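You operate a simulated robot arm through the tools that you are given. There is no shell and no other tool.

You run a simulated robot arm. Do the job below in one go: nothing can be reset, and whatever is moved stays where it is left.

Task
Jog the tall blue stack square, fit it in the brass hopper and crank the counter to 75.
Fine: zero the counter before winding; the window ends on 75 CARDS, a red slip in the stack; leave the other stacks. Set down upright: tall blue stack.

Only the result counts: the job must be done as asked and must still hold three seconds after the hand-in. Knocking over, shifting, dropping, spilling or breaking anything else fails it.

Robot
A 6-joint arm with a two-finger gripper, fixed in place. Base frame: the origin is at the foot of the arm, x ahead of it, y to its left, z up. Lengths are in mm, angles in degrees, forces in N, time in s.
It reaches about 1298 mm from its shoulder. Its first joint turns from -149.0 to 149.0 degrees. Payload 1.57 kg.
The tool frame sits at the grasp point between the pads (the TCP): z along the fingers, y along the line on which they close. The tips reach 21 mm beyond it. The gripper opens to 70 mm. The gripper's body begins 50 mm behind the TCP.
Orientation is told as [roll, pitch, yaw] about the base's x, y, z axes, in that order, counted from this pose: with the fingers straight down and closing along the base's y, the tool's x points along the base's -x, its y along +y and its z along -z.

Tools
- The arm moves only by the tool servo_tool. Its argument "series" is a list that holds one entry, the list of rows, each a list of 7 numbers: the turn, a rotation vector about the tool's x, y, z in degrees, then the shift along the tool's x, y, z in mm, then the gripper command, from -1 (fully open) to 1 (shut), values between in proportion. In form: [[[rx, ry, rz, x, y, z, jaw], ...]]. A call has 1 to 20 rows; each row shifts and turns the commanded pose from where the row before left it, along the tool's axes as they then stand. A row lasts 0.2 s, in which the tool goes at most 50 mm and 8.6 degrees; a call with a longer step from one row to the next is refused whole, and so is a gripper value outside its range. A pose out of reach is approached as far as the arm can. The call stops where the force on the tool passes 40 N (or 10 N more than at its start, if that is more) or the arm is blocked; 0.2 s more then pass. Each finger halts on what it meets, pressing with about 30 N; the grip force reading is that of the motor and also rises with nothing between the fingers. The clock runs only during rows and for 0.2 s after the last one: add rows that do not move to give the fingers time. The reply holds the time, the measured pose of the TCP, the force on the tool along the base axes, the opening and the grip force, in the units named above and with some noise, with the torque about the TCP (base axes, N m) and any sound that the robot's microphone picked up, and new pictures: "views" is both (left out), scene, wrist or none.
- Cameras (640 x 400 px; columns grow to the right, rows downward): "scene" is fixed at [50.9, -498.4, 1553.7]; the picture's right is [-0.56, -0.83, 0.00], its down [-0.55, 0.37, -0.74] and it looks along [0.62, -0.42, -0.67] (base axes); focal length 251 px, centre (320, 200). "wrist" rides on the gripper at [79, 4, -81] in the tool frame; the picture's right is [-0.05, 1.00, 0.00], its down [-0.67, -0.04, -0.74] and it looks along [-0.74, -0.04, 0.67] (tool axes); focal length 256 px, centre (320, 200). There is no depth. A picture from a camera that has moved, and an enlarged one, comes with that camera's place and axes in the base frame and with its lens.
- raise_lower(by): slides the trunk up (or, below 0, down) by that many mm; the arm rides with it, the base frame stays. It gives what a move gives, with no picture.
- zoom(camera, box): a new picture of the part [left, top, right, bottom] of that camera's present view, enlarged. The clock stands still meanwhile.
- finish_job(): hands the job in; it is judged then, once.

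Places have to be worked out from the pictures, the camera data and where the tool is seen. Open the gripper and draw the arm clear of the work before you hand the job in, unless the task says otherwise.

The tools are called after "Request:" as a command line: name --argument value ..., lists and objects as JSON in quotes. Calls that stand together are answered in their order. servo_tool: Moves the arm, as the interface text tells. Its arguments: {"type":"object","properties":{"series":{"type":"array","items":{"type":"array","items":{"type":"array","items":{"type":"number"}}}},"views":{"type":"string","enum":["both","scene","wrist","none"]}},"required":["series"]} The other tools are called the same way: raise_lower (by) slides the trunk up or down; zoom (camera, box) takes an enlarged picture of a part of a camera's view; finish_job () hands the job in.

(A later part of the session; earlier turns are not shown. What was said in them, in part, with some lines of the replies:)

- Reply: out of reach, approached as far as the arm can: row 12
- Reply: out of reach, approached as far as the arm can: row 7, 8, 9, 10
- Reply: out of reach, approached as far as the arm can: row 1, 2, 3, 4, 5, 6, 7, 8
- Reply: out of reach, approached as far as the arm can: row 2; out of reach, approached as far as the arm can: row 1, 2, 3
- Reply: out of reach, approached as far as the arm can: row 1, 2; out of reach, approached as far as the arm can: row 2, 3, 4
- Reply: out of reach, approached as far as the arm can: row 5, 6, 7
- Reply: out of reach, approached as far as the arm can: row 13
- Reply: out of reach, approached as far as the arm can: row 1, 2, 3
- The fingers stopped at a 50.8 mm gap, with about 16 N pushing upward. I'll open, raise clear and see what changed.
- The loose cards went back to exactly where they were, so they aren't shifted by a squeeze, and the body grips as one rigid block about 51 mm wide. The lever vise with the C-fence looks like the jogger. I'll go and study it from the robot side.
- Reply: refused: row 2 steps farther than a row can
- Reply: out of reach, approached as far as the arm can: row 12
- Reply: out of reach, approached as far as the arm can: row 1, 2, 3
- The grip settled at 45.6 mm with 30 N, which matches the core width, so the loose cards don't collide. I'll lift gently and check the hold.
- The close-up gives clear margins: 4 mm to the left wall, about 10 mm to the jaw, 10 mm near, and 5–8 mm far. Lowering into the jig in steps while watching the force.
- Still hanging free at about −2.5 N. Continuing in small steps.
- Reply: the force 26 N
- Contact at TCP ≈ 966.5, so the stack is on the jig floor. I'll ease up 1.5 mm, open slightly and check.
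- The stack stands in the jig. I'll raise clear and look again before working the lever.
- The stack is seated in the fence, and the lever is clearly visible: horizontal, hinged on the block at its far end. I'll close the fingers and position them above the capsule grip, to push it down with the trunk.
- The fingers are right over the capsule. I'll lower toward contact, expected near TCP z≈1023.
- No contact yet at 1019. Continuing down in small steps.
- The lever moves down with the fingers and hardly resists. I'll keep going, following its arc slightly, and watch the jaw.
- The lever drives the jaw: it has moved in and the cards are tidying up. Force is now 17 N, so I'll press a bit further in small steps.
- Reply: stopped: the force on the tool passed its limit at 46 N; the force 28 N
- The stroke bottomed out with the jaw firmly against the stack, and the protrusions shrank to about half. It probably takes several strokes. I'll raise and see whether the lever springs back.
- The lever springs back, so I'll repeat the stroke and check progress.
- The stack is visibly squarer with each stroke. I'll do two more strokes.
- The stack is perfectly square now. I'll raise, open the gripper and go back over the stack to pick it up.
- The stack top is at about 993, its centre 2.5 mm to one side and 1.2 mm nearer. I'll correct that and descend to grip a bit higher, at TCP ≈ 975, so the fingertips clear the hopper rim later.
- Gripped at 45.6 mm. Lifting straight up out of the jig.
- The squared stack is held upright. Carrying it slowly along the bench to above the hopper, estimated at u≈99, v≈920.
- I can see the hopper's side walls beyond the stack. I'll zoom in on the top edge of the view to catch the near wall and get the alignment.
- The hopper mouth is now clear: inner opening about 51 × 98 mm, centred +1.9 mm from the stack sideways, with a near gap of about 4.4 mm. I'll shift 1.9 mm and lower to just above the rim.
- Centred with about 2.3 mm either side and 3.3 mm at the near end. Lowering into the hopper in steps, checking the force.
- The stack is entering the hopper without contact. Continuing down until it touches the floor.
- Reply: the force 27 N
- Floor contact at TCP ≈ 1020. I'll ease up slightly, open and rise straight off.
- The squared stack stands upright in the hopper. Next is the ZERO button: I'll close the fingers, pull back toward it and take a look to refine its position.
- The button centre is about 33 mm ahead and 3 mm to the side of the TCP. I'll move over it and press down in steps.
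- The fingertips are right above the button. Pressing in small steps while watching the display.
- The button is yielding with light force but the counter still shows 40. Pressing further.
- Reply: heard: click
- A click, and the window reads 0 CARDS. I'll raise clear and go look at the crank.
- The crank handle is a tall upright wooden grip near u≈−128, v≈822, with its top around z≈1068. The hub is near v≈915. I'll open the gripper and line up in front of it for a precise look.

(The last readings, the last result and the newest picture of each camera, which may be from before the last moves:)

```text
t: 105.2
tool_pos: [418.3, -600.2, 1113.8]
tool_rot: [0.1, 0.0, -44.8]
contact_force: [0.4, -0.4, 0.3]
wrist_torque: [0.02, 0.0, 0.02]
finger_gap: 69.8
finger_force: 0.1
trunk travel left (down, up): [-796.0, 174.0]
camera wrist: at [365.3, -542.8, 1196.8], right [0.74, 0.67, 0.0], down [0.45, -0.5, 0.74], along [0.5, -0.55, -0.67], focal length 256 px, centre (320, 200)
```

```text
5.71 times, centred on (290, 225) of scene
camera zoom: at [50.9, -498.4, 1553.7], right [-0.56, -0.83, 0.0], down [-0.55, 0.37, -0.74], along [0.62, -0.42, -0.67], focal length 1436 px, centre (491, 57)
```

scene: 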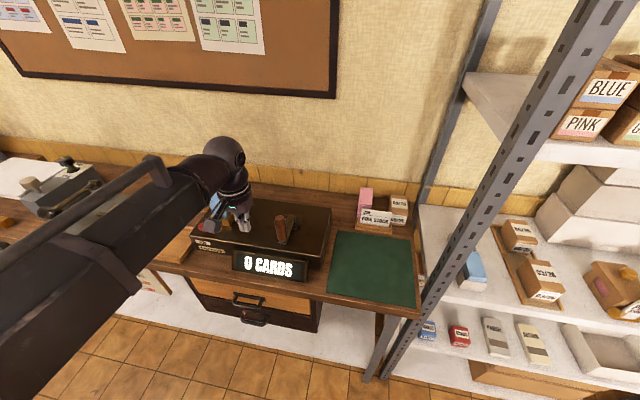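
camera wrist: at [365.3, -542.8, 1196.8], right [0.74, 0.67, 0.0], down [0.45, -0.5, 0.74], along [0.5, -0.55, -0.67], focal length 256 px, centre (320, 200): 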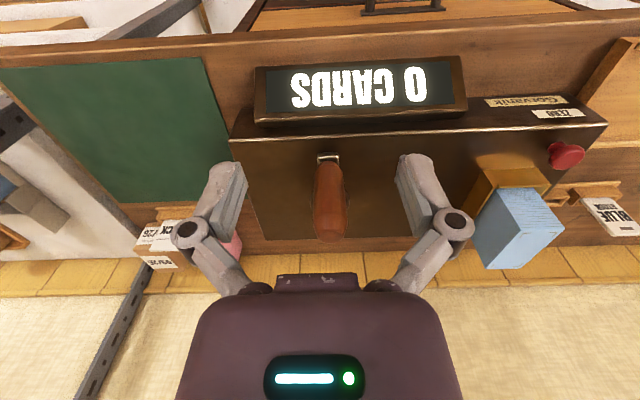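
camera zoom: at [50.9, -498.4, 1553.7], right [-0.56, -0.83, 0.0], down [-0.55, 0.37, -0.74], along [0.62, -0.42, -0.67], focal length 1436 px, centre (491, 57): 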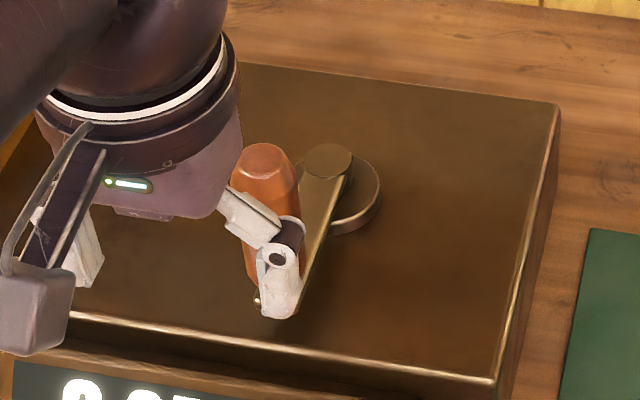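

The handle is about 31 mm thick with its axis near u≈−126, v≈829, and its top near z≈1060. I'll move directly above it to also see the hub, at safe height.

Request:
servo_tool --series '[[[0, 0, 0, -36, 1, 0, -1], [0, 0, 0, -36, 1, 0, -1], [0, 0, 0, -36, 0.9, 0, -1], [0, 0, 0, 0, 0, 0, -1], [0, 0, 0, 0, 0, 0, -1]]]' --views "wrist"

Request:
zoom --camera "wrist" --box '[240, 60, 400, 180]'

```text
t: 106.4
tool_pos: [499.3, -673.8, 1114.3]
tool_rot: [0.0, 0.0, -45.0]
contact_force: [0.0, -0.4, -0.2]
wrist_torque: [-0.01, -0.02, 0.01]
finger_gap: 70.1
finger_force: 0.0
trunk travel left (down, up): [-796.0, 174.0]
camera wrist: at [444.6, -617.0, 1196.6], right [0.74, 0.67, 0.0], down [0.45, -0.5, 0.74], along [0.5, -0.55, -0.67], focal length 256 px, centre (320, 200)
```

wrist: 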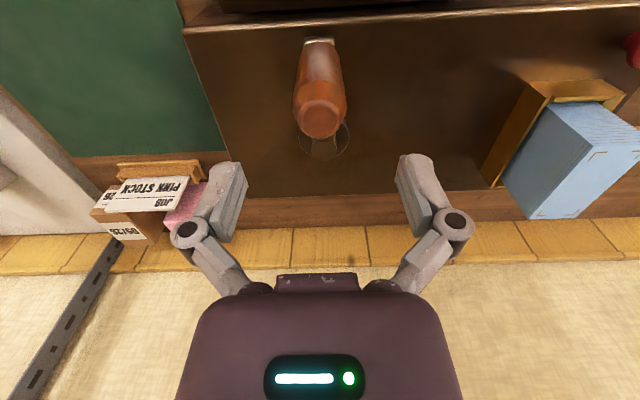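

```text
3.33 times, centred on (320, 120) of wrist
camera zoom: at [444.6, -617.0, 1196.6], right [0.74, 0.67, 0.0], down [0.45, -0.5, 0.74], along [0.5, -0.55, -0.67], focal length 853 px, centre (320, 467)
```

zoom: 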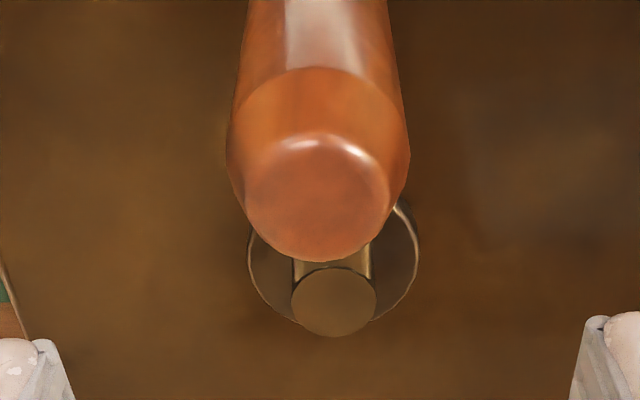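

The handle axis is within about 1 mm of the TCP and the hub is about 80 mm beyond, giving a crank radius of about 80 mm. I'll lower over the handle and close on it.

Request:
servo_tool --series '[[[0, 0, 0, -1, 0.2, 0, -1], [0, 0, 0, 0, 0, 0, -1]]]' --views "none"

Request:
raise_lower --by -50

Request:
raise_lower --by -38

Request:
servo_tool --series '[[[0, 0, 0, 0, 0, 0, -0.6], [0, 0, 0, 0, 0, 0, -0.3], [0, 0, 0, 0, 0, 0, 0], [0, 0, 0, 0, 0, 0, 0.2], [0, 0, 0, 0, 0, 0, 0.4], [0, 0, 0, 0, 0, 0, 0.4]]]' --views "both"

Request:
zoom --camera "scene" --box '[170, 180, 340, 290]'

```text
t: 107.0
tool_pos: [498.9, -675.5, 1115.6]
tool_rot: [0.1, 0.0, -45.0]
contact_force: [-0.1, 0.0, 0.4]
wrist_torque: [-0.01, -0.02, 0.03]
finger_gap: 69.7
finger_force: 0.1
trunk travel left (down, up): [-796.0, 174.0]
```

```text
t: 107.9
tool_pos: [498.6, -676.0, 1064.3]
tool_rot: [0.2, 0.1, -45.0]
contact_force: [-0.4, 0.5, -0.1]
wrist_torque: [0.0, -0.02, 0.01]
finger_gap: 70.0
finger_force: 0.2
trunk travel left (down, up): [-746.0, 224.0]
```

```text
t: 108.8
tool_pos: [499.1, -674.4, 1027.3]
tool_rot: [0.1, 0.0, -45.1]
contact_force: [2.7, -2.7, 4.7]
wrist_torque: [0.18, 0.12, 0.0]
finger_gap: 70.1
finger_force: 0.1
trunk travel left (down, up): [-708.0, 262.0]
```

```text
t: 110.2
tool_pos: [498.3, -675.4, 1027.1]
tool_rot: [0.0, 0.0, -44.9]
contact_force: [2.3, -1.8, 5.1]
wrist_torque: [-0.02, -0.05, 0.0]
finger_gap: 29.5
finger_force: 32.3
trunk travel left (down, up): [-708.0, 262.0]
camera wrist: at [444.9, -617.6, 1108.9], right [0.74, 0.67, 0.0], down [0.45, -0.5, 0.75], along [0.5, -0.55, -0.67], focal length 256 px, centre (320, 200)
```

scene: 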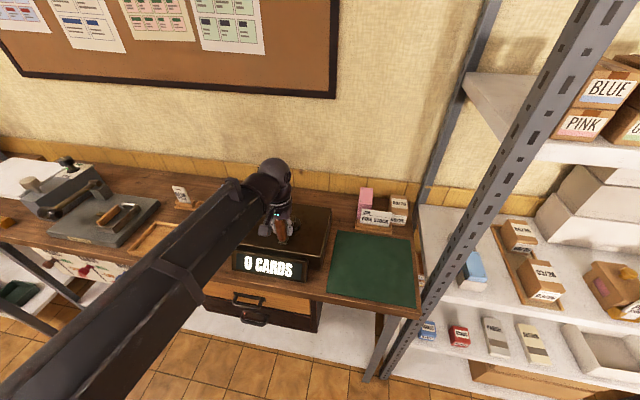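
wrist: 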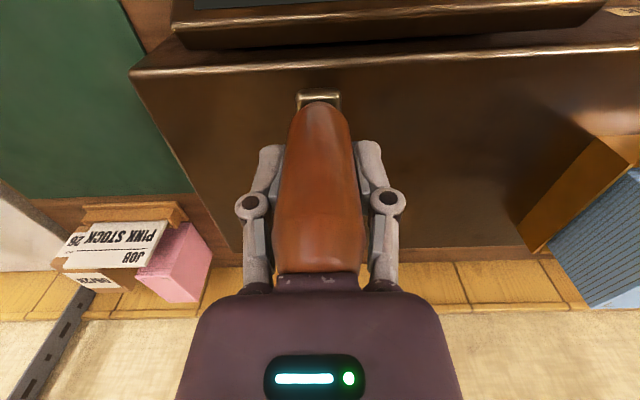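

```text
3.64 times, centred on (255, 235) of scene
camera zoom: at [50.9, -498.4, 1553.7], right [-0.56, -0.83, 0.0], down [-0.55, 0.37, -0.74], along [0.62, -0.42, -0.67], focal length 914 px, centre (556, 73)
```

zoom: 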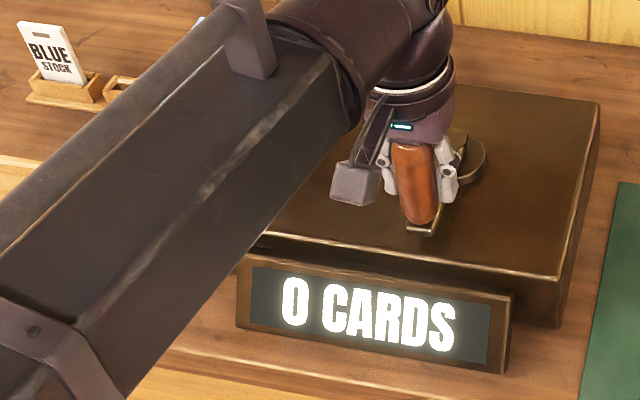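

The handle top just touches the gripper body, giving 5 N upward. I'll raise 3 mm, then turn the crank clockwise by about 20° as a test and read forces and display.

Request:
raise_lower --by 3

Request:
servo_tool --series '[[[0, 0, 0, -1.2, 13.9, 0, 0.6], [0, 0, 0, -3.6, 13.5, 0, 0.6], [0, 0, 0, 0, 0, 0, 0.6]]]' --views "scene"

Request:
zoom --camera "scene" --box '[170, 180, 340, 290]'

```text
t: 110.7
tool_pos: [499.8, -677.0, 1028.3]
tool_rot: [0.1, 0.1, -45.0]
contact_force: [-4.6, 6.0, -28.5]
wrist_torque: [-0.04, -0.05, -0.02]
finger_gap: 29.6
finger_force: 32.5
trunk travel left (down, up): [-711.0, 259.0]
```

```text
t: 111.5
tool_pos: [521.9, -661.4, 1028.8]
tool_rot: [0.0, 0.1, -45.1]
contact_force: [-4.8, 7.7, -24.8]
wrist_torque: [0.24, 0.17, 0.01]
finger_gap: 29.1
finger_force: 32.1
trunk travel left (down, up): [-711.0, 259.0]
```

scene: 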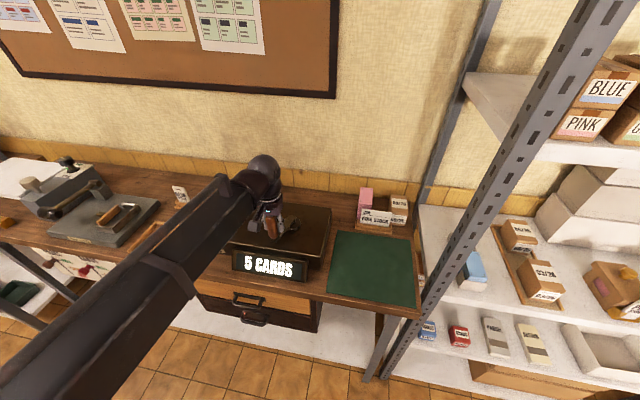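

```text
3.64 times, centred on (255, 235) of scene
camera zoom: at [50.9, -498.4, 1553.7], right [-0.56, -0.83, 0.0], down [-0.55, 0.37, -0.74], along [0.62, -0.42, -0.67], focal length 914 px, centre (556, 73)
```

zoom: 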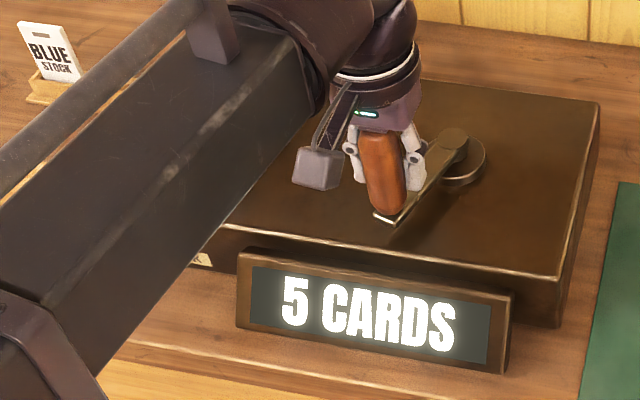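

Clockwise counts up: 5 CARDS after about 20°. I'll relieve the vertical pull and continue the arc in moderate increments, reading the count.

Request:
raise_lower --by -2

Request:
servo_tool --series '[[[0, 0, 0, -5.9, 12.6, 0, 0.6], [0, 0, 0, -8, 11.4, 0, 0.6], [0, 0, 0, 0, 0, 0, 0.6]]]' --views "none"

Request:
zoom --camera "scene" --box '[170, 180, 340, 290]'

```text
t: 112.0
tool_pos: [521.3, -660.6, 1028.8]
tool_rot: [-0.1, -0.1, -45.0]
contact_force: [4.0, -4.2, 13.1]
wrist_torque: [0.52, 0.44, 0.0]
finger_gap: 29.2
finger_force: 31.8
trunk travel left (down, up): [-709.0, 261.0]
```

```text
t: 112.8
tool_pos: [547.6, -652.1, 1028.4]
tool_rot: [0.1, 0.0, -44.9]
contact_force: [-0.9, 4.0, 9.8]
wrist_torque: [0.02, -0.11, -0.05]
finger_gap: 29.3
finger_force: 31.6
trunk travel left (down, up): [-709.0, 261.0]
```

```text
3.64 times, centred on (255, 235) of scene
camera zoom: at [50.9, -498.4, 1553.7], right [-0.56, -0.83, 0.0], down [-0.55, 0.37, -0.74], along [0.62, -0.42, -0.67], focal length 914 px, centre (556, 73)
```

zoom: 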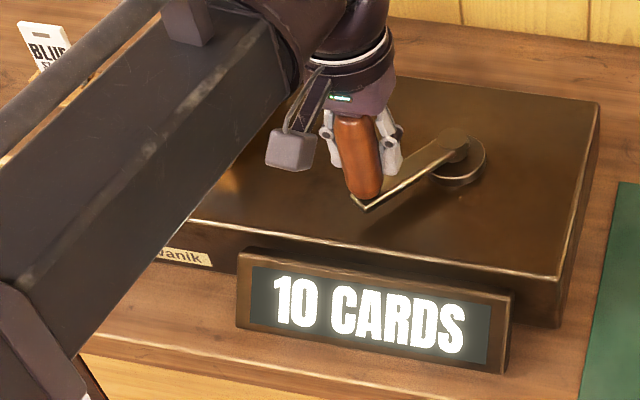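

10 CARDS at about 39°, so roughly 4° per card, and side forces are small. Continuing the arc to about 90°.

Request:
servo_tool --series '[[[0, 0, 0, -9.9, 9.9, 0, 0.6], [0, 0, 0, -11.4, 8, 0, 0.6], [0, 0, 0, -12.6, 5.9, 0, 0.6], [0, 0, 0, 0, 0, 0, 0.6]]]' --views "none"

Request:
zoom --camera "scene" --box '[170, 180, 340, 290]'

```text
t: 113.8
tool_pos: [589.2, -661.1, 1027.5]
tool_rot: [-0.1, -0.1, -45.0]
contact_force: [0.1, 0.6, -0.5]
wrist_torque: [-0.01, 0.01, -0.03]
finger_gap: 14.0
finger_force: 0.1
trunk travel left (down, up): [-709.0, 261.0]
```

```text
3.64 times, centred on (255, 235) of scene
camera zoom: at [50.9, -498.4, 1553.7], right [-0.56, -0.83, 0.0], down [-0.55, 0.37, -0.74], along [0.62, -0.42, -0.67], focal length 914 px, centre (556, 73)
```

zoom: 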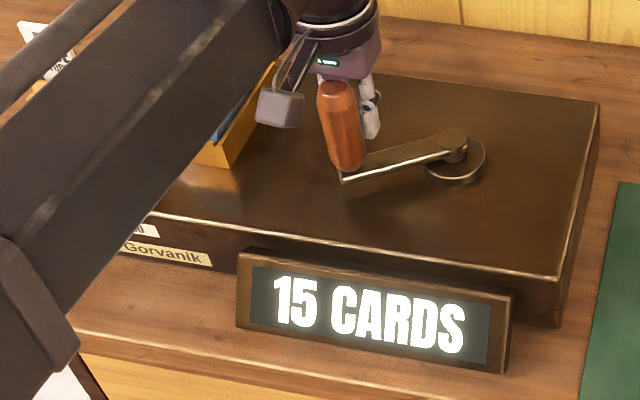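

The handle slipped out of the fixed-yaw grip at about 60°, with 15 CARDS showing. I need to turn the tool with the crank so the fingers close along the tangent. I'll raise clear first and rotate about 58° for the regrip.

Request:
raise_lower --by 85

Request:
servo_tool --series '[[[0, 0, 8.3, 0, 0, 0, -0.5], [0, 0, 8.3, 0, 0, 0, -1], [0, 0, 8.3, 0, 0, 0, -1], [0, 0, 8.3, 0, 0, 0, -1], [0, 0, 8.3, 0, 0, 0, -1], [0, 0, 8.3, 0, 0, 0, -1], [0, 0, 8.2, 0, 0, 0, -1], [0, 0, 0, 0, 0, 0, -1]]]' --views "both"

Request:
zoom --camera "scene" --box '[170, 180, 340, 290]'

```text
t: 115.0
tool_pos: [588.7, -660.2, 1112.7]
tool_rot: [0.1, 0.0, -45.1]
contact_force: [-0.1, -0.1, -0.9]
wrist_torque: [0.03, -0.01, 0.01]
finger_gap: 14.2
finger_force: 0.0
trunk travel left (down, up): [-794.0, 176.0]
```

```text
t: 116.8
tool_pos: [588.2, -661.5, 1112.9]
tool_rot: [0.0, -0.1, -103.1]
contact_force: [-0.3, 0.5, 0.1]
wrist_torque: [0.01, 0.03, -0.03]
finger_gap: 70.1
finger_force: 0.1
trunk travel left (down, up): [-794.0, 176.0]
camera wrist: at [610.1, -585.7, 1194.8], right [0.96, -0.28, 0.0], down [-0.19, -0.64, 0.74], along [-0.21, -0.72, -0.67], focal length 256 px, centre (320, 200)
```

scene: 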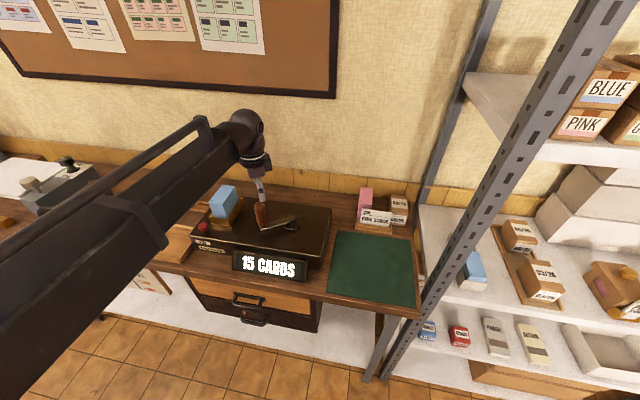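
wrist: 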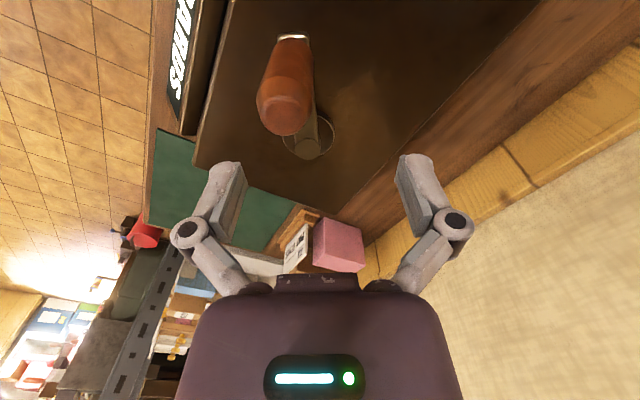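

```text
3.64 times, centred on (255, 235) of scene
camera zoom: at [50.9, -498.4, 1553.7], right [-0.56, -0.83, 0.0], down [-0.55, 0.37, -0.74], along [0.62, -0.42, -0.67], focal length 914 px, centre (556, 73)
```

zoom: 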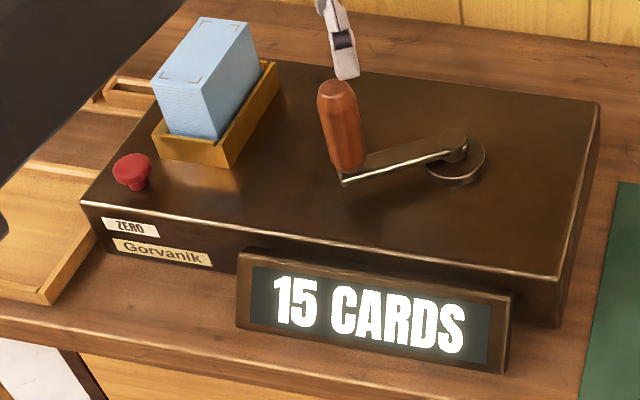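

The view along the crank arm gives hub ≈ (u −123, v 909.5), with the handle at about 56° and a radius of about 80 mm. So it's about 3.6° per card and 75 CARDS falls near 270°. I'll line up over the handle, lower and grip with the fingers closing tangentially.

Request:
servo_tool --series '[[[0, 0, 0, 8, -18.5, 0, -1], [0, 0, 0, 0, 0, 0, -1], [0, 0, 0, 0, 0, 0, -1]]]' --views "wrist"

Request:
zoom --camera "wrist" --box '[240, 20, 400, 140]'

```text
t: 117.6
tool_pos: [571.4, -649.3, 1112.2]
tool_rot: [0.0, 0.0, -103.0]
contact_force: [0.3, 0.3, -0.3]
wrist_torque: [-0.01, -0.02, 0.0]
finger_gap: 70.0
finger_force: 0.0
trunk travel left (down, up): [-794.0, 176.0]
camera wrist: at [593.9, -574.6, 1194.9], right [0.96, -0.28, 0.0], down [-0.18, -0.64, 0.74], along [-0.2, -0.72, -0.67], focal length 256 px, centre (320, 200)
```

wrist: 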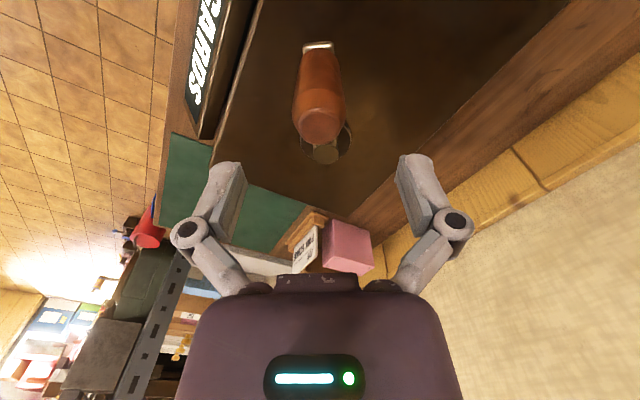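

```text
3.33 times, centred on (320, 80) of wrist
camera zoom: at [593.9, -574.6, 1194.9], right [0.96, -0.28, 0.0], down [-0.18, -0.64, 0.74], along [-0.2, -0.72, -0.67], focal length 853 px, centre (320, 600)
```

zoom: 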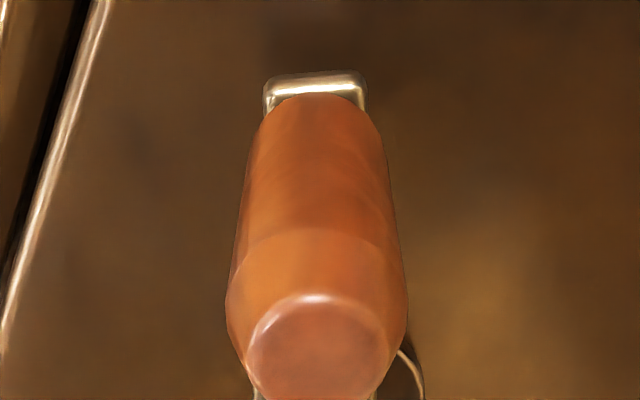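

The handle is centred between the fingers. Lowering to a slightly higher grip than before and closing.

Request:
raise_lower --by -50

Request:
raise_lower --by -27

Request:
servo_tool --series '[[[0, 0, 0, 0, 0, 0, -0.6], [0, 0, 0, 0, 0, 0, -0.3], [0, 0, 0, 0, 0, 0, 0], [0, 0, 0, 0, 0, 0, 0.2], [0, 0, 0, 0, 0, 0, 0.4], [0, 0, 0, 0, 0, 0, 0.4]]]' --views "none"

Request:
zoom --camera "scene" --box '[170, 180, 340, 290]'

```text
t: 118.5
tool_pos: [572.8, -650.1, 1063.2]
tool_rot: [-0.1, 0.0, -103.1]
contact_force: [-0.4, 0.2, 0.3]
wrist_torque: [0.01, 0.01, -0.03]
finger_gap: 70.0
finger_force: 0.2
trunk travel left (down, up): [-744.0, 226.0]
```

```text
t: 119.3
tool_pos: [572.7, -650.4, 1036.0]
tool_rot: [0.0, 0.0, -103.1]
contact_force: [-1.0, 0.4, -0.6]
wrist_torque: [0.02, -0.01, 0.0]
finger_gap: 69.7
finger_force: 0.0
trunk travel left (down, up): [-717.0, 253.0]
```

```text
t: 120.7
tool_pos: [573.1, -650.5, 1036.1]
tool_rot: [0.0, -0.1, -103.0]
contact_force: [-0.2, 0.5, 0.5]
wrist_torque: [0.05, 0.05, 0.0]
finger_gap: 30.0
finger_force: 31.7
trunk travel left (down, up): [-717.0, 253.0]
```

```text
3.64 times, centred on (255, 235) of scene
camera zoom: at [50.9, -498.4, 1553.7], right [-0.56, -0.83, 0.0], down [-0.55, 0.37, -0.74], along [0.62, -0.42, -0.67], focal length 914 px, centre (556, 73)
```

zoom: 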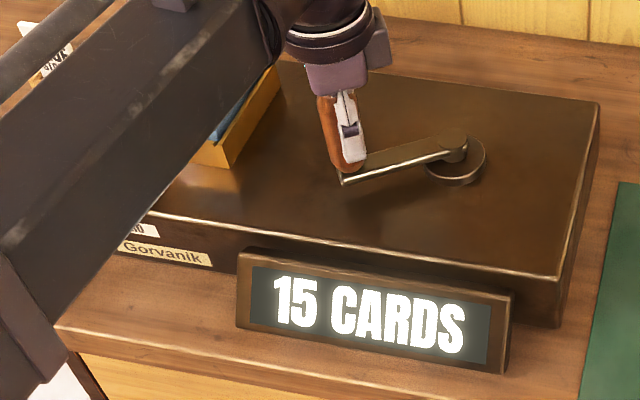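

Clean grip with no side load. Now I'll turn the crank with the tool rotating along, three 8° steps first, to check the radius stays right.

Request:
servo_tool --series '[[[0, 0, 8, -0.8, 11.1, 0, 0.5], [0, 0, 8, -0.8, 11.1, 0, 0.5], [0, 0, 8, -0.8, 11.1, 0, 0.5], [0, 0, 0, 0, 0, 0, 0.5]]]' --views "none"

Request:
zoom --camera "scene" --box '[170, 180, 340, 290]'

```text
t: 121.7
tool_pos: [604.2, -662.3, 1035.8]
tool_rot: [-0.1, 0.1, -127.0]
contact_force: [1.5, 0.1, 1.3]
wrist_torque: [0.16, 0.07, 0.02]
finger_gap: 29.8
finger_force: 32.0
trunk travel left (down, up): [-717.0, 253.0]
```

```text
3.64 times, centred on (255, 235) of scene
camera zoom: at [50.9, -498.4, 1553.7], right [-0.56, -0.83, 0.0], down [-0.55, 0.37, -0.74], along [0.62, -0.42, -0.67], focal length 914 px, centre (556, 73)
```

zoom: 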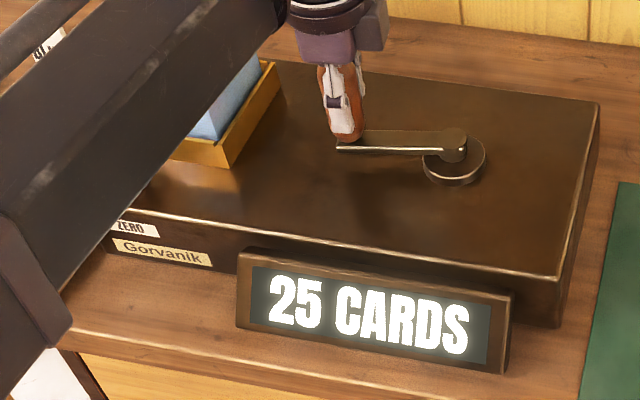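

25 CARDS at about 80°, so the counter moves in fives, roughly every 15–16°. Turning three more steps. After that I'll regrip with the tool flipped, so the camera arm stays away from the wall on the far side.

Request:
servo_tool --series '[[[0, 0, 8, -1.1, 11.1, 0, 0.5], [0, 0, 8, -1.1, 11.1, 0, 0.5], [0, 0, 8, -1.1, 11.1, 0, 0.5], [0, 0, 0, 0, 0, 0, 0.5]]]' --views "none"

Request:
zoom --camera "scene" --box '[170, 180, 340, 290]'

```text
t: 122.7
tool_pos: [626.8, -687.7, 1036.1]
tool_rot: [0.0, 0.1, -151.0]
contact_force: [16.5, 9.3, 5.3]
wrist_torque: [0.33, -0.24, 0.0]
finger_gap: 29.8
finger_force: 32.4
trunk travel left (down, up): [-717.0, 253.0]
```

```text
3.64 times, centred on (255, 235) of scene
camera zoom: at [50.9, -498.4, 1553.7], right [-0.56, -0.83, 0.0], down [-0.55, 0.37, -0.74], along [0.62, -0.42, -0.67], focal length 914 px, centre (556, 73)
```

zoom: 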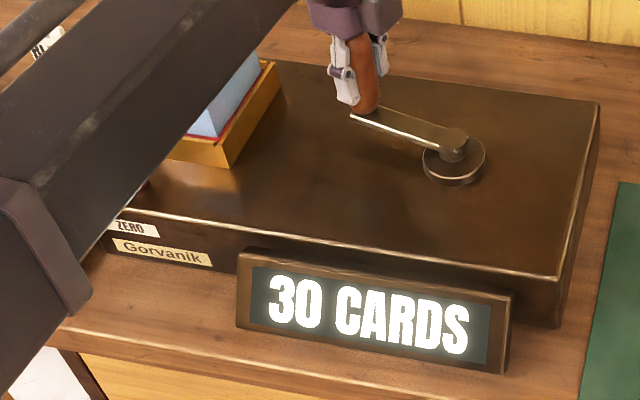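

30 CARDS, and a red slip has appeared in the stack. I'll open, raise above the handle and spin the tool half a turn to regrip with the camera on the hub side.

Request:
servo_tool --series '[[[0, 0, 0, 0, 0, 0, 0], [0, 0, 0, 0, 0, 0, -0.5], [0, 0, 0, 0, 0, 0, -1], [0, 0, 0, 0, 0, 0, -1], [0, 0, 0, 0, 0, 0, -1]]]' --views "none"

Request:
raise_lower --by 80

Request:
servo_tool --series '[[[0, 0, -8.3, 0, 0, 0, -1], [0, 0, -8.3, 0, 0, 0, -1], [0, 0, -8.3, 0, 0, 0, -1], [0, 0, -8.3, 0, 0, 0, -1], [0, 0, -8.3, 0, 0, 0, -1], [0, 0, -8.3, 0, 0, 0, -1], [0, 0, -8.3, 0, 0, 0, -1], [0, 0, -8.3, 0, 0, 0, -1], [0, 0, -8.3, 0, 0, 0, -1], [0, 0, -8.3, 0, 0, 0, -1], [0, 0, -8.3, 0, 0, 0, -1], [0, 0, 0, 0, 0, 0, -1]]]' --views "none"

Request:
servo_tool --series '[[[0, 0, -8.3, 0, 0, 0, -1], [0, 0, -8.3, 0, 0, 0, -1], [0, 0, -8.3, 0, 0, 0, -1], [0, 0, -8.3, 0, 0, 0, -1], [0, 0, -8.3, 0, 0, 0, -1], [0, 0, -8.3, 0, 0, 0, -1], [0, 0, -8.3, 0, 0, 0, -1], [0, 0, -8.3, 0, 0, 0, -1], [0, 0, -8.3, 0, 0, 0, -1], [0, 0, -8.3, 0, 0, 0, -1], [0, 0, -8, 0, 0, 0, -1], [0, 0, 0, 0, 0, 0, -1]]]' --views "both"

Request:
zoom --camera "scene" --box '[170, 180, 340, 290]'

```text
t: 123.9
tool_pos: [623.8, -688.9, 1034.2]
tool_rot: [0.1, 0.1, -151.0]
contact_force: [-1.2, 0.2, -0.9]
wrist_torque: [0.01, 0.01, -0.01]
finger_gap: 70.0
finger_force: 0.1
trunk travel left (down, up): [-717.0, 253.0]
```

```text
t: 125.0
tool_pos: [623.5, -689.3, 1115.5]
tool_rot: [0.1, 0.2, -151.0]
contact_force: [-0.2, -0.3, -0.4]
wrist_torque: [-0.01, 0.02, 0.03]
finger_gap: 69.7
finger_force: 0.1
trunk travel left (down, up): [-797.0, 173.0]
```

```text
t: 127.6
tool_pos: [623.0, -688.5, 1116.1]
tool_rot: [0.1, -0.1, -59.6]
contact_force: [-0.7, -0.6, 0.2]
wrist_torque: [0.02, -0.02, 0.0]
finger_gap: 70.1
finger_force: 0.1
trunk travel left (down, up): [-797.0, 173.0]
```

```text
t: 130.2
tool_pos: [622.9, -688.5, 1116.1]
tool_rot: [0.0, 0.0, 31.5]
contact_force: [0.0, 0.1, 0.2]
wrist_torque: [0.0, -0.02, -0.03]
finger_gap: 70.0
finger_force: 0.0
trunk travel left (down, up): [-797.0, 173.0]
camera wrist: at [553.0, -727.7, 1197.6], right [-0.48, 0.88, 0.0], down [0.59, 0.32, 0.75], along [0.66, 0.35, -0.67], focal length 256 px, centre (320, 200)
```

scene: 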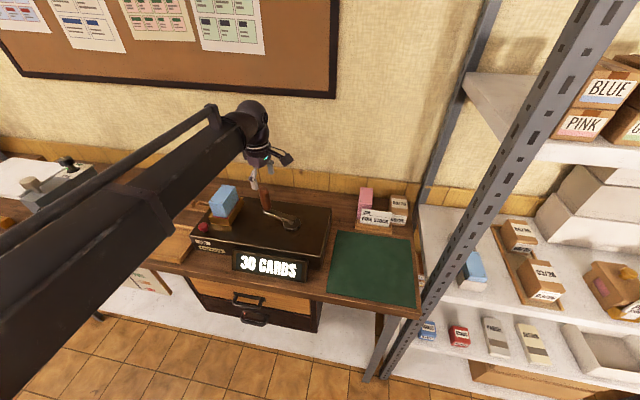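
wrist: 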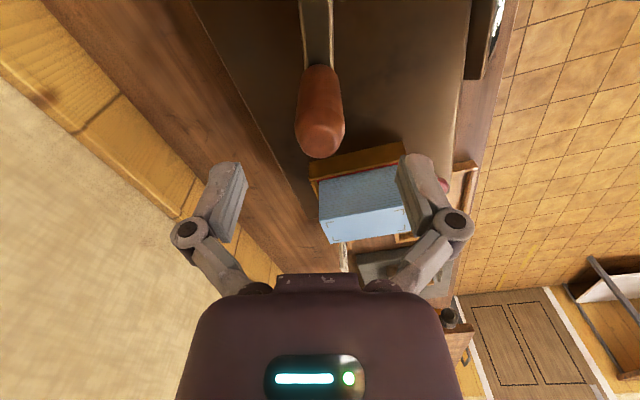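

```text
3.64 times, centred on (255, 235) of scene
camera zoom: at [50.9, -498.4, 1553.7], right [-0.56, -0.83, 0.0], down [-0.55, 0.37, -0.74], along [0.62, -0.42, -0.67], focal length 914 px, centre (556, 73)
```

zoom: 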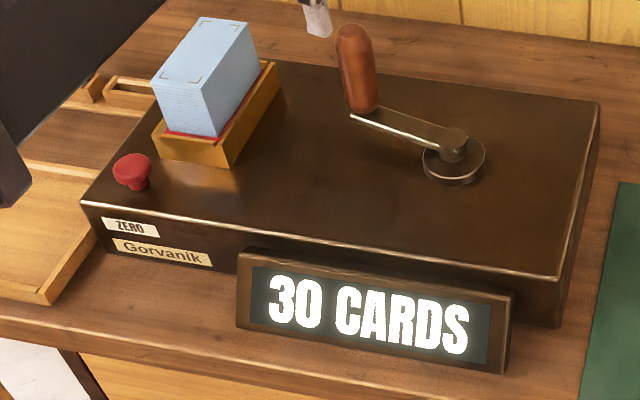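

The red slip is rising in the stack as the count grows. Combining inside and outside views gives a crank radius of about 85.5 mm and a handle top of about 1071. I'll shift 7 mm outward, lower and grip.

Request:
servo_tool --series '[[[0, 0, 0, -7, -0.5, 0, -1], [0, 0, 0, 0, 0, 0, -1]]]' --views "none"

Request:
raise_lower --by -50

Request:
raise_lower --by -30

Request:
servo_tool --series '[[[0, 0, 0, 0, 0, 0, -0.6], [0, 0, 0, 0, 0, 0, -0.3], [0, 0, 0, 0, 0, 0, 0], [0, 0, 0, 0, 0, 0, 0.2], [0, 0, 0, 0, 0, 0, 0.4], [0, 0, 0, 0, 0, 0, 0.4]]]' --views "none"

Request:
zoom --camera "scene" --box '[170, 180, 340, 290]'

```text
t: 130.8
tool_pos: [629.8, -685.7, 1116.1]
tool_rot: [0.0, 0.0, 31.4]
contact_force: [1.1, -0.2, -0.7]
wrist_torque: [-0.01, 0.01, 0.0]
finger_gap: 70.0
finger_force: 0.1
trunk travel left (down, up): [-797.0, 173.0]
```

```text
t: 131.8
tool_pos: [629.2, -686.0, 1065.6]
tool_rot: [0.0, -0.1, 31.3]
contact_force: [-0.7, -0.1, -0.5]
wrist_torque: [0.01, -0.01, 0.03]
finger_gap: 70.2
finger_force: 0.1
trunk travel left (down, up): [-747.0, 223.0]
```

```text
t: 132.5
tool_pos: [629.1, -684.8, 1035.9]
tool_rot: [0.0, -0.1, 31.3]
contact_force: [0.4, -0.5, -0.3]
wrist_torque: [0.01, 0.01, 0.0]
finger_gap: 70.3
finger_force: 0.1
trunk travel left (down, up): [-717.0, 253.0]
```

```text
t: 133.9
tool_pos: [630.0, -686.0, 1036.2]
tool_rot: [-0.1, -0.2, 31.3]
contact_force: [-0.6, 0.4, 1.5]
wrist_torque: [0.05, 0.05, -0.01]
finger_gap: 29.8
finger_force: 32.0
trunk travel left (down, up): [-717.0, 253.0]
```

```text
3.64 times, centred on (255, 235) of scene
camera zoom: at [50.9, -498.4, 1553.7], right [-0.56, -0.83, 0.0], down [-0.55, 0.37, -0.74], along [0.62, -0.42, -0.67], focal length 914 px, centre (556, 73)
```

zoom: 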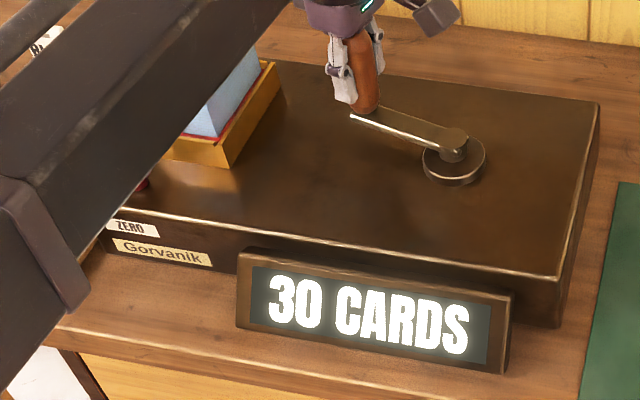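

Gripped cleanly with the camera on the hub side. Continuing clockwise in 8° steps: four steps, then check.

Request:
servo_tool --series '[[[0, 0, 8, 0.8, -11.9, 0, 0.5], [0, 0, 8, 0.8, -11.9, 0, 0.5], [0, 0, 8, 0.8, -11.9, 0, 0.5], [0, 0, 8, 0.8, -11.9, 0, 0.5], [0, 0, 0, 0, 0, 0, 0.5]]]' --views "none"

Request:
zoom --camera "scene" --box '[170, 180, 340, 290]'

```text
t: 135.1
tool_pos: [642.9, -731.5, 1036.1]
tool_rot: [0.0, -0.1, -0.8]
contact_force: [6.0, -0.9, 4.4]
wrist_torque: [0.24, 0.16, 0.02]
finger_gap: 30.1
finger_force: 31.9
trunk travel left (down, up): [-717.0, 253.0]
```

```text
3.64 times, centred on (255, 235) of scene
camera zoom: at [50.9, -498.4, 1553.7], right [-0.56, -0.83, 0.0], down [-0.55, 0.37, -0.74], along [0.62, -0.42, -0.67], focal length 914 px, centre (556, 73)
```

zoom: 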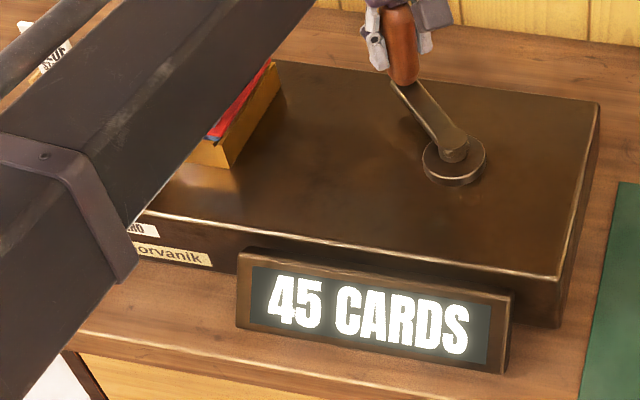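

45 CARDS at about 136°, so 15° per five cards, and 75 should fall between 225° and 240°. Continuing four more steps.

Request:
servo_tool --series '[[[0, 0, 8, 0.8, -11.9, 0, 0.5], [0, 0, 8, 0.8, -11.9, 0, 0.5], [0, 0, 8, 0.8, -11.9, 0, 0.5], [0, 0, 8, 0.8, -11.9, 0, 0.5], [0, 0, 0, 0, 0, 0, 0.5]]]' --views "none"

Request:
zoom --camera "scene" --box '[170, 180, 340, 290]'

```text
t: 136.3
tool_pos: [630.7, -777.3, 1036.3]
tool_rot: [0.0, -0.1, -32.7]
contact_force: [18.0, -11.7, 16.5]
wrist_torque: [-0.06, 0.02, 0.02]
finger_gap: 29.9
finger_force: 31.9
trunk travel left (down, up): [-717.0, 253.0]
```

```text
3.64 times, centred on (255, 235) of scene
camera zoom: at [50.9, -498.4, 1553.7], right [-0.56, -0.83, 0.0], down [-0.55, 0.37, -0.74], along [0.62, -0.42, -0.67], focal length 914 px, centre (556, 73)
```

zoom: 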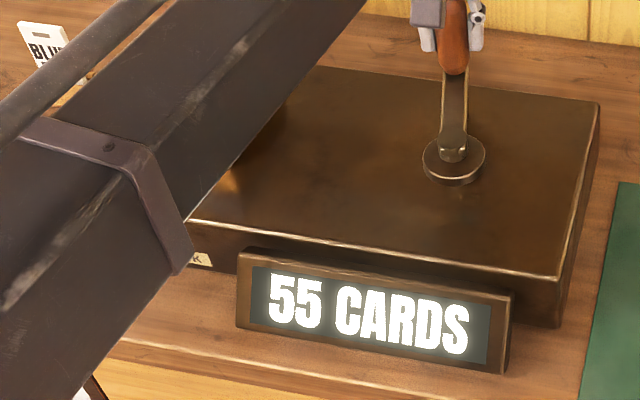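

55 CARDS. The side force shows the handle sits slightly further out, so I'll ease 2 mm outward to relieve it and re-read.

Request:
servo_tool --series '[[[0, 0, 0, -2, 0, 0, 0.5], [0, 0, 0, 0, 0, 0, 0.5]]]' --views "none"

```text
t: 136.9
tool_pos: [630.4, -777.3, 1035.0]
tool_rot: [0.1, -0.1, -32.7]
contact_force: [6.0, -3.2, 5.9]
wrist_torque: [-0.45, -0.87, -0.02]
finger_gap: 29.7
finger_force: 32.0
trunk travel left (down, up): [-717.0, 253.0]
```

Relieved. Three more 8° steps, with a slightly larger radius.

Request:
servo_tool --series '[[[0, 0, 8, 0.5, -12.1, 0, 0.5], [0, 0, 8, 0.5, -12.1, 0, 0.5], [0, 0, 8, 0.5, -12.1, 0, 0.5], [0, 0, 0, 0, 0, 0, 0.5]]]' --views "none"

Request:
zoom --camera "scene" --box '[170, 180, 340, 290]'

```text
t: 137.9
tool_pos: [605.7, -804.0, 1035.1]
tool_rot: [0.1, 0.1, -56.9]
contact_force: [-1.0, 1.7, -2.1]
wrist_torque: [0.05, 0.09, 0.02]
finger_gap: 29.4
finger_force: 32.0
trunk travel left (down, up): [-717.0, 253.0]
```

```text
3.64 times, centred on (255, 235) of scene
camera zoom: at [50.9, -498.4, 1553.7], right [-0.56, -0.83, 0.0], down [-0.55, 0.37, -0.74], along [0.62, -0.42, -0.67], focal length 914 px, centre (556, 73)
```

zoom: 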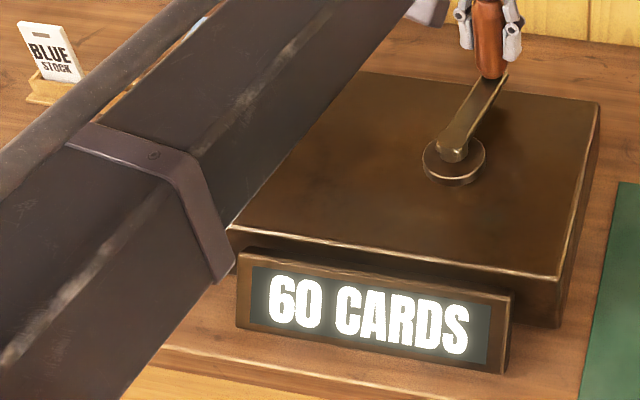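

60 CARDS at about 191°. Two more steps.

Request:
servo_tool --series '[[[0, 0, 8, 0.8, -12.2, 0, 0.5], [0, 0, 8, 0.8, -12.2, 0, 0.5], [0, 0, 0, 0, 0, 0, 0.5]]]' --views "none"

Request:
zoom --camera "scene" --box '[170, 180, 340, 290]'

```text
t: 138.7
tool_pos: [584.6, -814.5, 1035.2]
tool_rot: [0.0, 0.1, -72.7]
contact_force: [-1.0, 5.7, -4.4]
wrist_torque: [0.54, 0.18, -0.01]
finger_gap: 29.6
finger_force: 32.6
trunk travel left (down, up): [-717.0, 253.0]
```

```text
3.64 times, centred on (255, 235) of scene
camera zoom: at [50.9, -498.4, 1553.7], right [-0.56, -0.83, 0.0], down [-0.55, 0.37, -0.74], along [0.62, -0.42, -0.67], focal length 914 px, centre (556, 73)
```

zoom: 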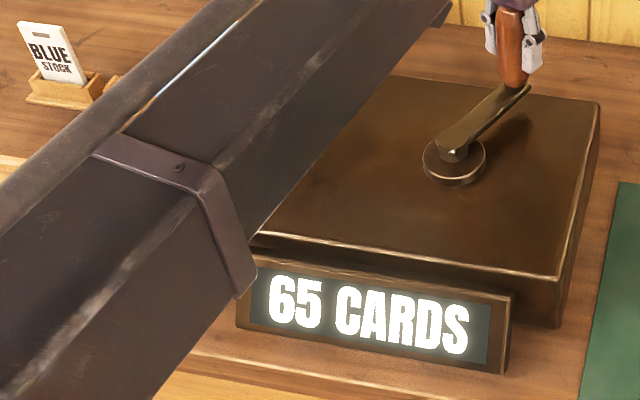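

65 CARDS at about 206°. One 8° step at a time from here.

Request:
servo_tool --series '[[[0, 0, 8, 1.4, -12.1, 0, 0.5], [0, 0, 0, 0, 0, 0, 0.5]]]' --views "none"

Request:
zoom --camera "scene" --box '[170, 180, 340, 290]'

```text
t: 139.3
tool_pos: [572.3, -817.3, 1035.0]
tool_rot: [0.0, 0.0, -80.7]
contact_force: [-2.5, 4.9, -3.7]
wrist_torque: [0.57, 0.01, -0.01]
finger_gap: 29.7
finger_force: 31.5
trunk travel left (down, up): [-717.0, 253.0]
```

```text
3.64 times, centred on (255, 235) of scene
camera zoom: at [50.9, -498.4, 1553.7], right [-0.56, -0.83, 0.0], down [-0.55, 0.37, -0.74], along [0.62, -0.42, -0.67], focal length 914 px, centre (556, 73)
```

zoom: 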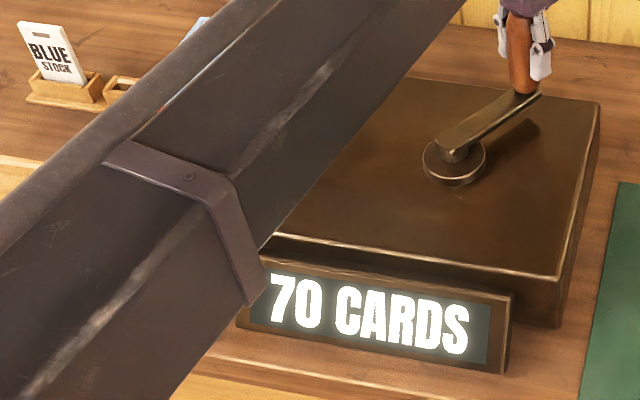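

70 CARDS at about 214.5°. Another 8° should stay at 70, and then small steps to 75.

Request:
servo_tool --series '[[[0, 0, 8, 1.4, -12.1, 0, 0.5], [0, 0, 0, 0, 0, 0, 0.5]]]' --views "none"

Request:
zoom --camera "scene" --box '[170, 180, 340, 290]'

```text
t: 139.9
tool_pos: [560.6, -819.6, 1036.0]
tool_rot: [0.0, 0.0, -88.8]
contact_force: [-0.9, -4.7, 2.8]
wrist_torque: [0.24, -0.06, 0.03]
finger_gap: 29.6
finger_force: 32.1
trunk travel left (down, up): [-717.0, 253.0]
```

```text
3.64 times, centred on (255, 235) of scene
camera zoom: at [50.9, -498.4, 1553.7], right [-0.56, -0.83, 0.0], down [-0.55, 0.37, -0.74], along [0.62, -0.42, -0.67], focal length 914 px, centre (556, 73)
```

zoom: 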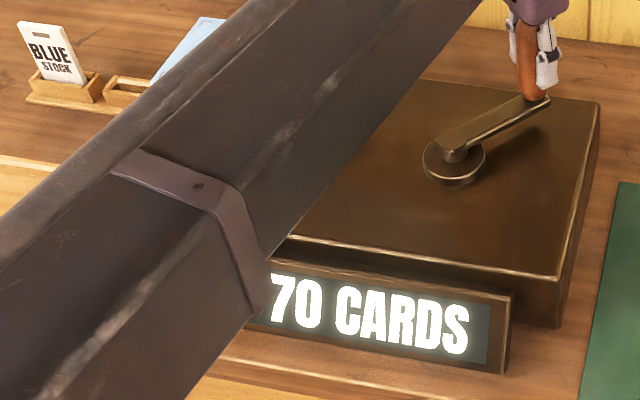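

Still 70, at about 222°. One 5° step.

Request:
servo_tool --series '[[[0, 0, 5, 0.7, -7.6, 0, 0.5], [0, 0, 0, 0, 0, 0, 0.5]]]' --views "none"

Request:
zoom --camera "scene" --box '[170, 180, 340, 290]'

```text
t: 140.5
tool_pos: [550.3, -820.2, 1035.5]
tool_rot: [0.1, -0.2, -93.8]
contact_force: [0.6, -16.9, 11.0]
wrist_torque: [-0.3, 0.04, 0.0]
finger_gap: 29.8
finger_force: 30.9
trunk travel left (down, up): [-717.0, 253.0]
```

```text
3.64 times, centred on (255, 235) of scene
camera zoom: at [50.9, -498.4, 1553.7], right [-0.56, -0.83, 0.0], down [-0.55, 0.37, -0.74], along [0.62, -0.42, -0.67], focal length 914 px, centre (556, 73)
```

zoom: 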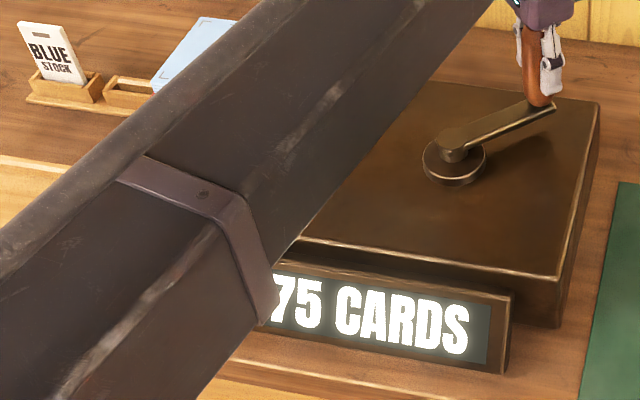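

75 CARDS. I'll add 2° for margin, since the next count is only at about 240°, and ease outward to remove the side load before letting go.

Request:
servo_tool --series '[[[0, 0, 2, -2, -3, 0, 0.5], [0, 0, 0, 0, 0, 0, 0.5]]]' --views "none"

Request:
zoom --camera "scene" --box '[170, 180, 340, 290]'

```text
t: 141.1
tool_pos: [549.1, -819.1, 1036.6]
tool_rot: [0.0, 0.2, -95.7]
contact_force: [-0.5, -7.9, 5.2]
wrist_torque: [-1.03, 0.01, -0.01]
finger_gap: 29.8
finger_force: 31.6
trunk travel left (down, up): [-717.0, 253.0]
```

```text
3.64 times, centred on (255, 235) of scene
camera zoom: at [50.9, -498.4, 1553.7], right [-0.56, -0.83, 0.0], down [-0.55, 0.37, -0.74], along [0.62, -0.42, -0.67], focal length 914 px, centre (556, 73)
```

zoom: 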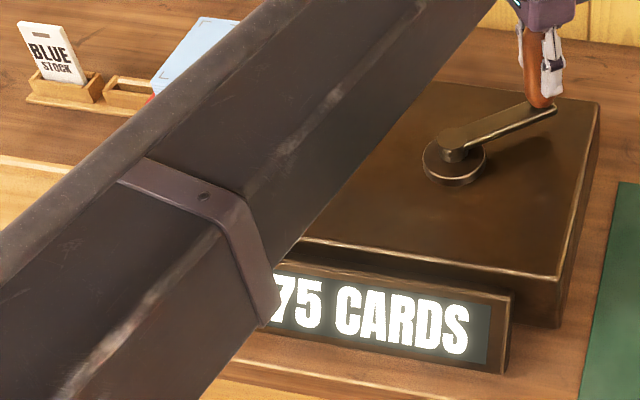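

Still 75 CARDS with the load eased, and the red slip shows at the stack. I'll open the gripper slowly and raise straight up.

Request:
servo_tool --series '[[[0, 0, 0, 0, 0, 0, 0.1], [0, 0, 0, 0, 0, 0, 0], [0, 0, 0, 0, 0, 0, -0.2], [0, 0, 0, 0, 0, 0, -0.5], [0, 0, 0, 0, 0, 0, -1], [0, 0, 0, 0, 0, 0, -1]]]' --views "none"

Request:
raise_lower --by 90

Request:
zoom --camera "scene" --box '[170, 180, 340, 290]'

```text
t: 142.5
tool_pos: [548.8, -818.9, 1035.2]
tool_rot: [0.0, 0.1, -95.7]
contact_force: [-0.2, -0.1, -0.4]
wrist_torque: [0.01, -0.03, 0.0]
finger_gap: 70.0
finger_force: 0.0
trunk travel left (down, up): [-717.0, 253.0]
```

```text
t: 143.8
tool_pos: [549.1, -818.4, 1125.4]
tool_rot: [-0.1, 0.1, -95.6]
contact_force: [-0.4, 0.0, -0.2]
wrist_torque: [0.0, 0.01, 0.04]
finger_gap: 70.0
finger_force: 0.0
trunk travel left (down, up): [-807.0, 163.0]
```

```text
3.64 times, centred on (255, 235) of scene
camera zoom: at [50.9, -498.4, 1553.7], right [-0.56, -0.83, 0.0], down [-0.55, 0.37, -0.74], along [0.62, -0.42, -0.67], focal length 914 px, centre (556, 73)
```

zoom: 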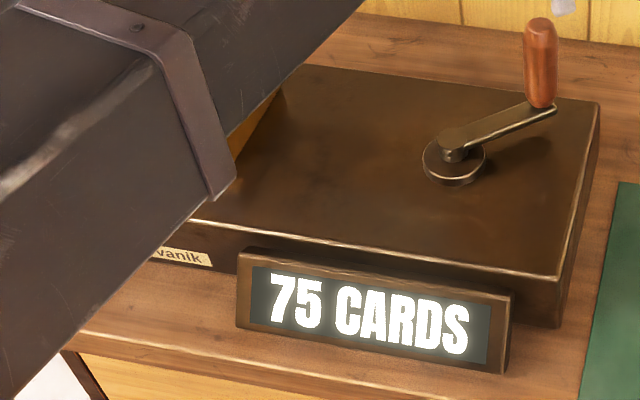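

The window holds at 75 CARDS after release. I'll raise higher and retract the arm toward the robot, clear of the bench.

Request:
raise_lower --by 140

Request:
servo_tool --series '[[[0, 0, 0, 41, -8, 0, -1], [0, 0, 0, 41, -8, 0, -1], [0, 0, 0, 41, -8, 0, -1], [0, 0, 0, 41, -8, 0, -1], [0, 0, 0, 41, -8, 0, -1], [0, 0, 0, 41, -8, 0, -1], [0, 0, 0, 41, -8, 0, -1], [0, 0, 0, 41, -8, 0, -1], [0, 0, 0, 41, -8, 0, -1], [0, 0, 0, 0, 0, 0, -1]]]' --views "both"

Request:
zoom --camera "scene" --box '[170, 170, 340, 290]'

Request:
zoom --camera "scene" --box '[185, 180, 255, 230]'

```text
t: 145.4
tool_pos: [549.8, -818.4, 1264.3]
tool_rot: [0.0, 0.1, -95.6]
contact_force: [0.7, 0.9, -0.2]
wrist_torque: [-0.01, 0.01, 0.02]
finger_gap: 69.9
finger_force: 0.0
trunk travel left (down, up): [-947.0, 23.0]
```

```text
t: 147.6
tool_pos: [514.8, -445.1, 1264.5]
tool_rot: [0.0, 0.1, -95.8]
contact_force: [0.5, -1.5, -0.1]
wrist_torque: [0.01, 0.0, 0.03]
finger_gap: 70.0
finger_force: 0.1
trunk travel left (down, up): [-947.0, 23.0]
camera wrist: at [526.3, -367.5, 1347.6], right [0.99, -0.15, 0.0], down [-0.1, -0.66, 0.74], along [-0.11, -0.74, -0.67], focal length 256 px, centre (320, 200)
```

scene: 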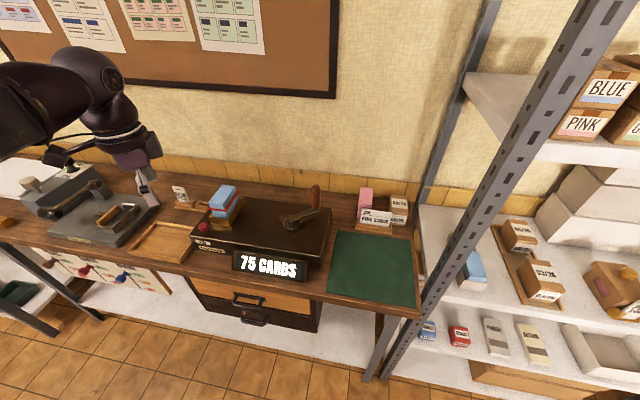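
wrist: 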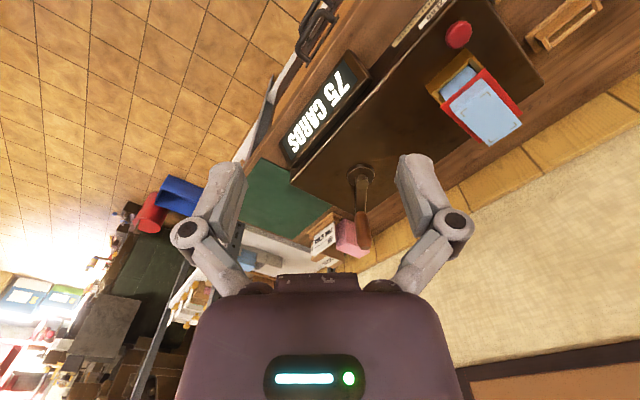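

```text
3.33 times, centred on (255, 230) of scene
camera zoom: at [50.9, -498.4, 1553.7], right [-0.56, -0.83, 0.0], down [-0.55, 0.37, -0.74], along [0.62, -0.42, -0.67], focal length 838 px, centre (537, 100)
```

zoom: 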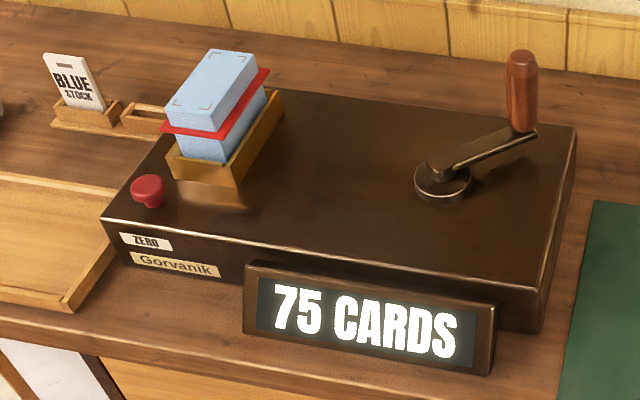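

```text
8.00 times, centred on (220, 205) of scene
camera zoom: at [50.9, -498.4, 1553.7], right [-0.56, -0.83, 0.0], down [-0.55, 0.37, -0.74], along [0.62, -0.42, -0.67], focal length 2011 px, centre (1120, 160)
```

zoom: 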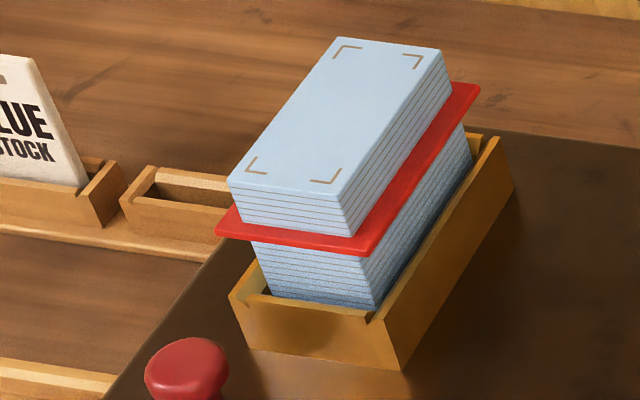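

The window reads 75 CARDS, and the red slip sits in the squared stack, upright in the brass hopper. The lever is back at rest, everything else looks undisturbed, and the arm is clear with the gripper open. Handing in.

Request:
finish_job

```text
The job is handed in.
```

The job is handed in. The tall blue stack is squared and standing upright in the brass hopper, and the window reads 75 CARDS with a red slip in the stack.

- **Jogging:** I squared the stack in the lever vise on the bench. It took four strokes of the lever, which is now back at rest.
- **Counter:** I pressed ZERO and saw the window drop from 40 to 0 CARDS before winding, then cranked clockwise until it read 75. It still showed 75 after I let go of the handle.
- **Slip:** The red slip came up in the stack as the counter wound.
- **Handle slip:** The crank handle slid out of the gripper once, at 15 CARDS. I regripped it and carried on, and the count was not affected.

I did not touch the other stacks, and in the last pictures nothing else looked moved. I left the gripper open and the arm drawn back clear of the bench.
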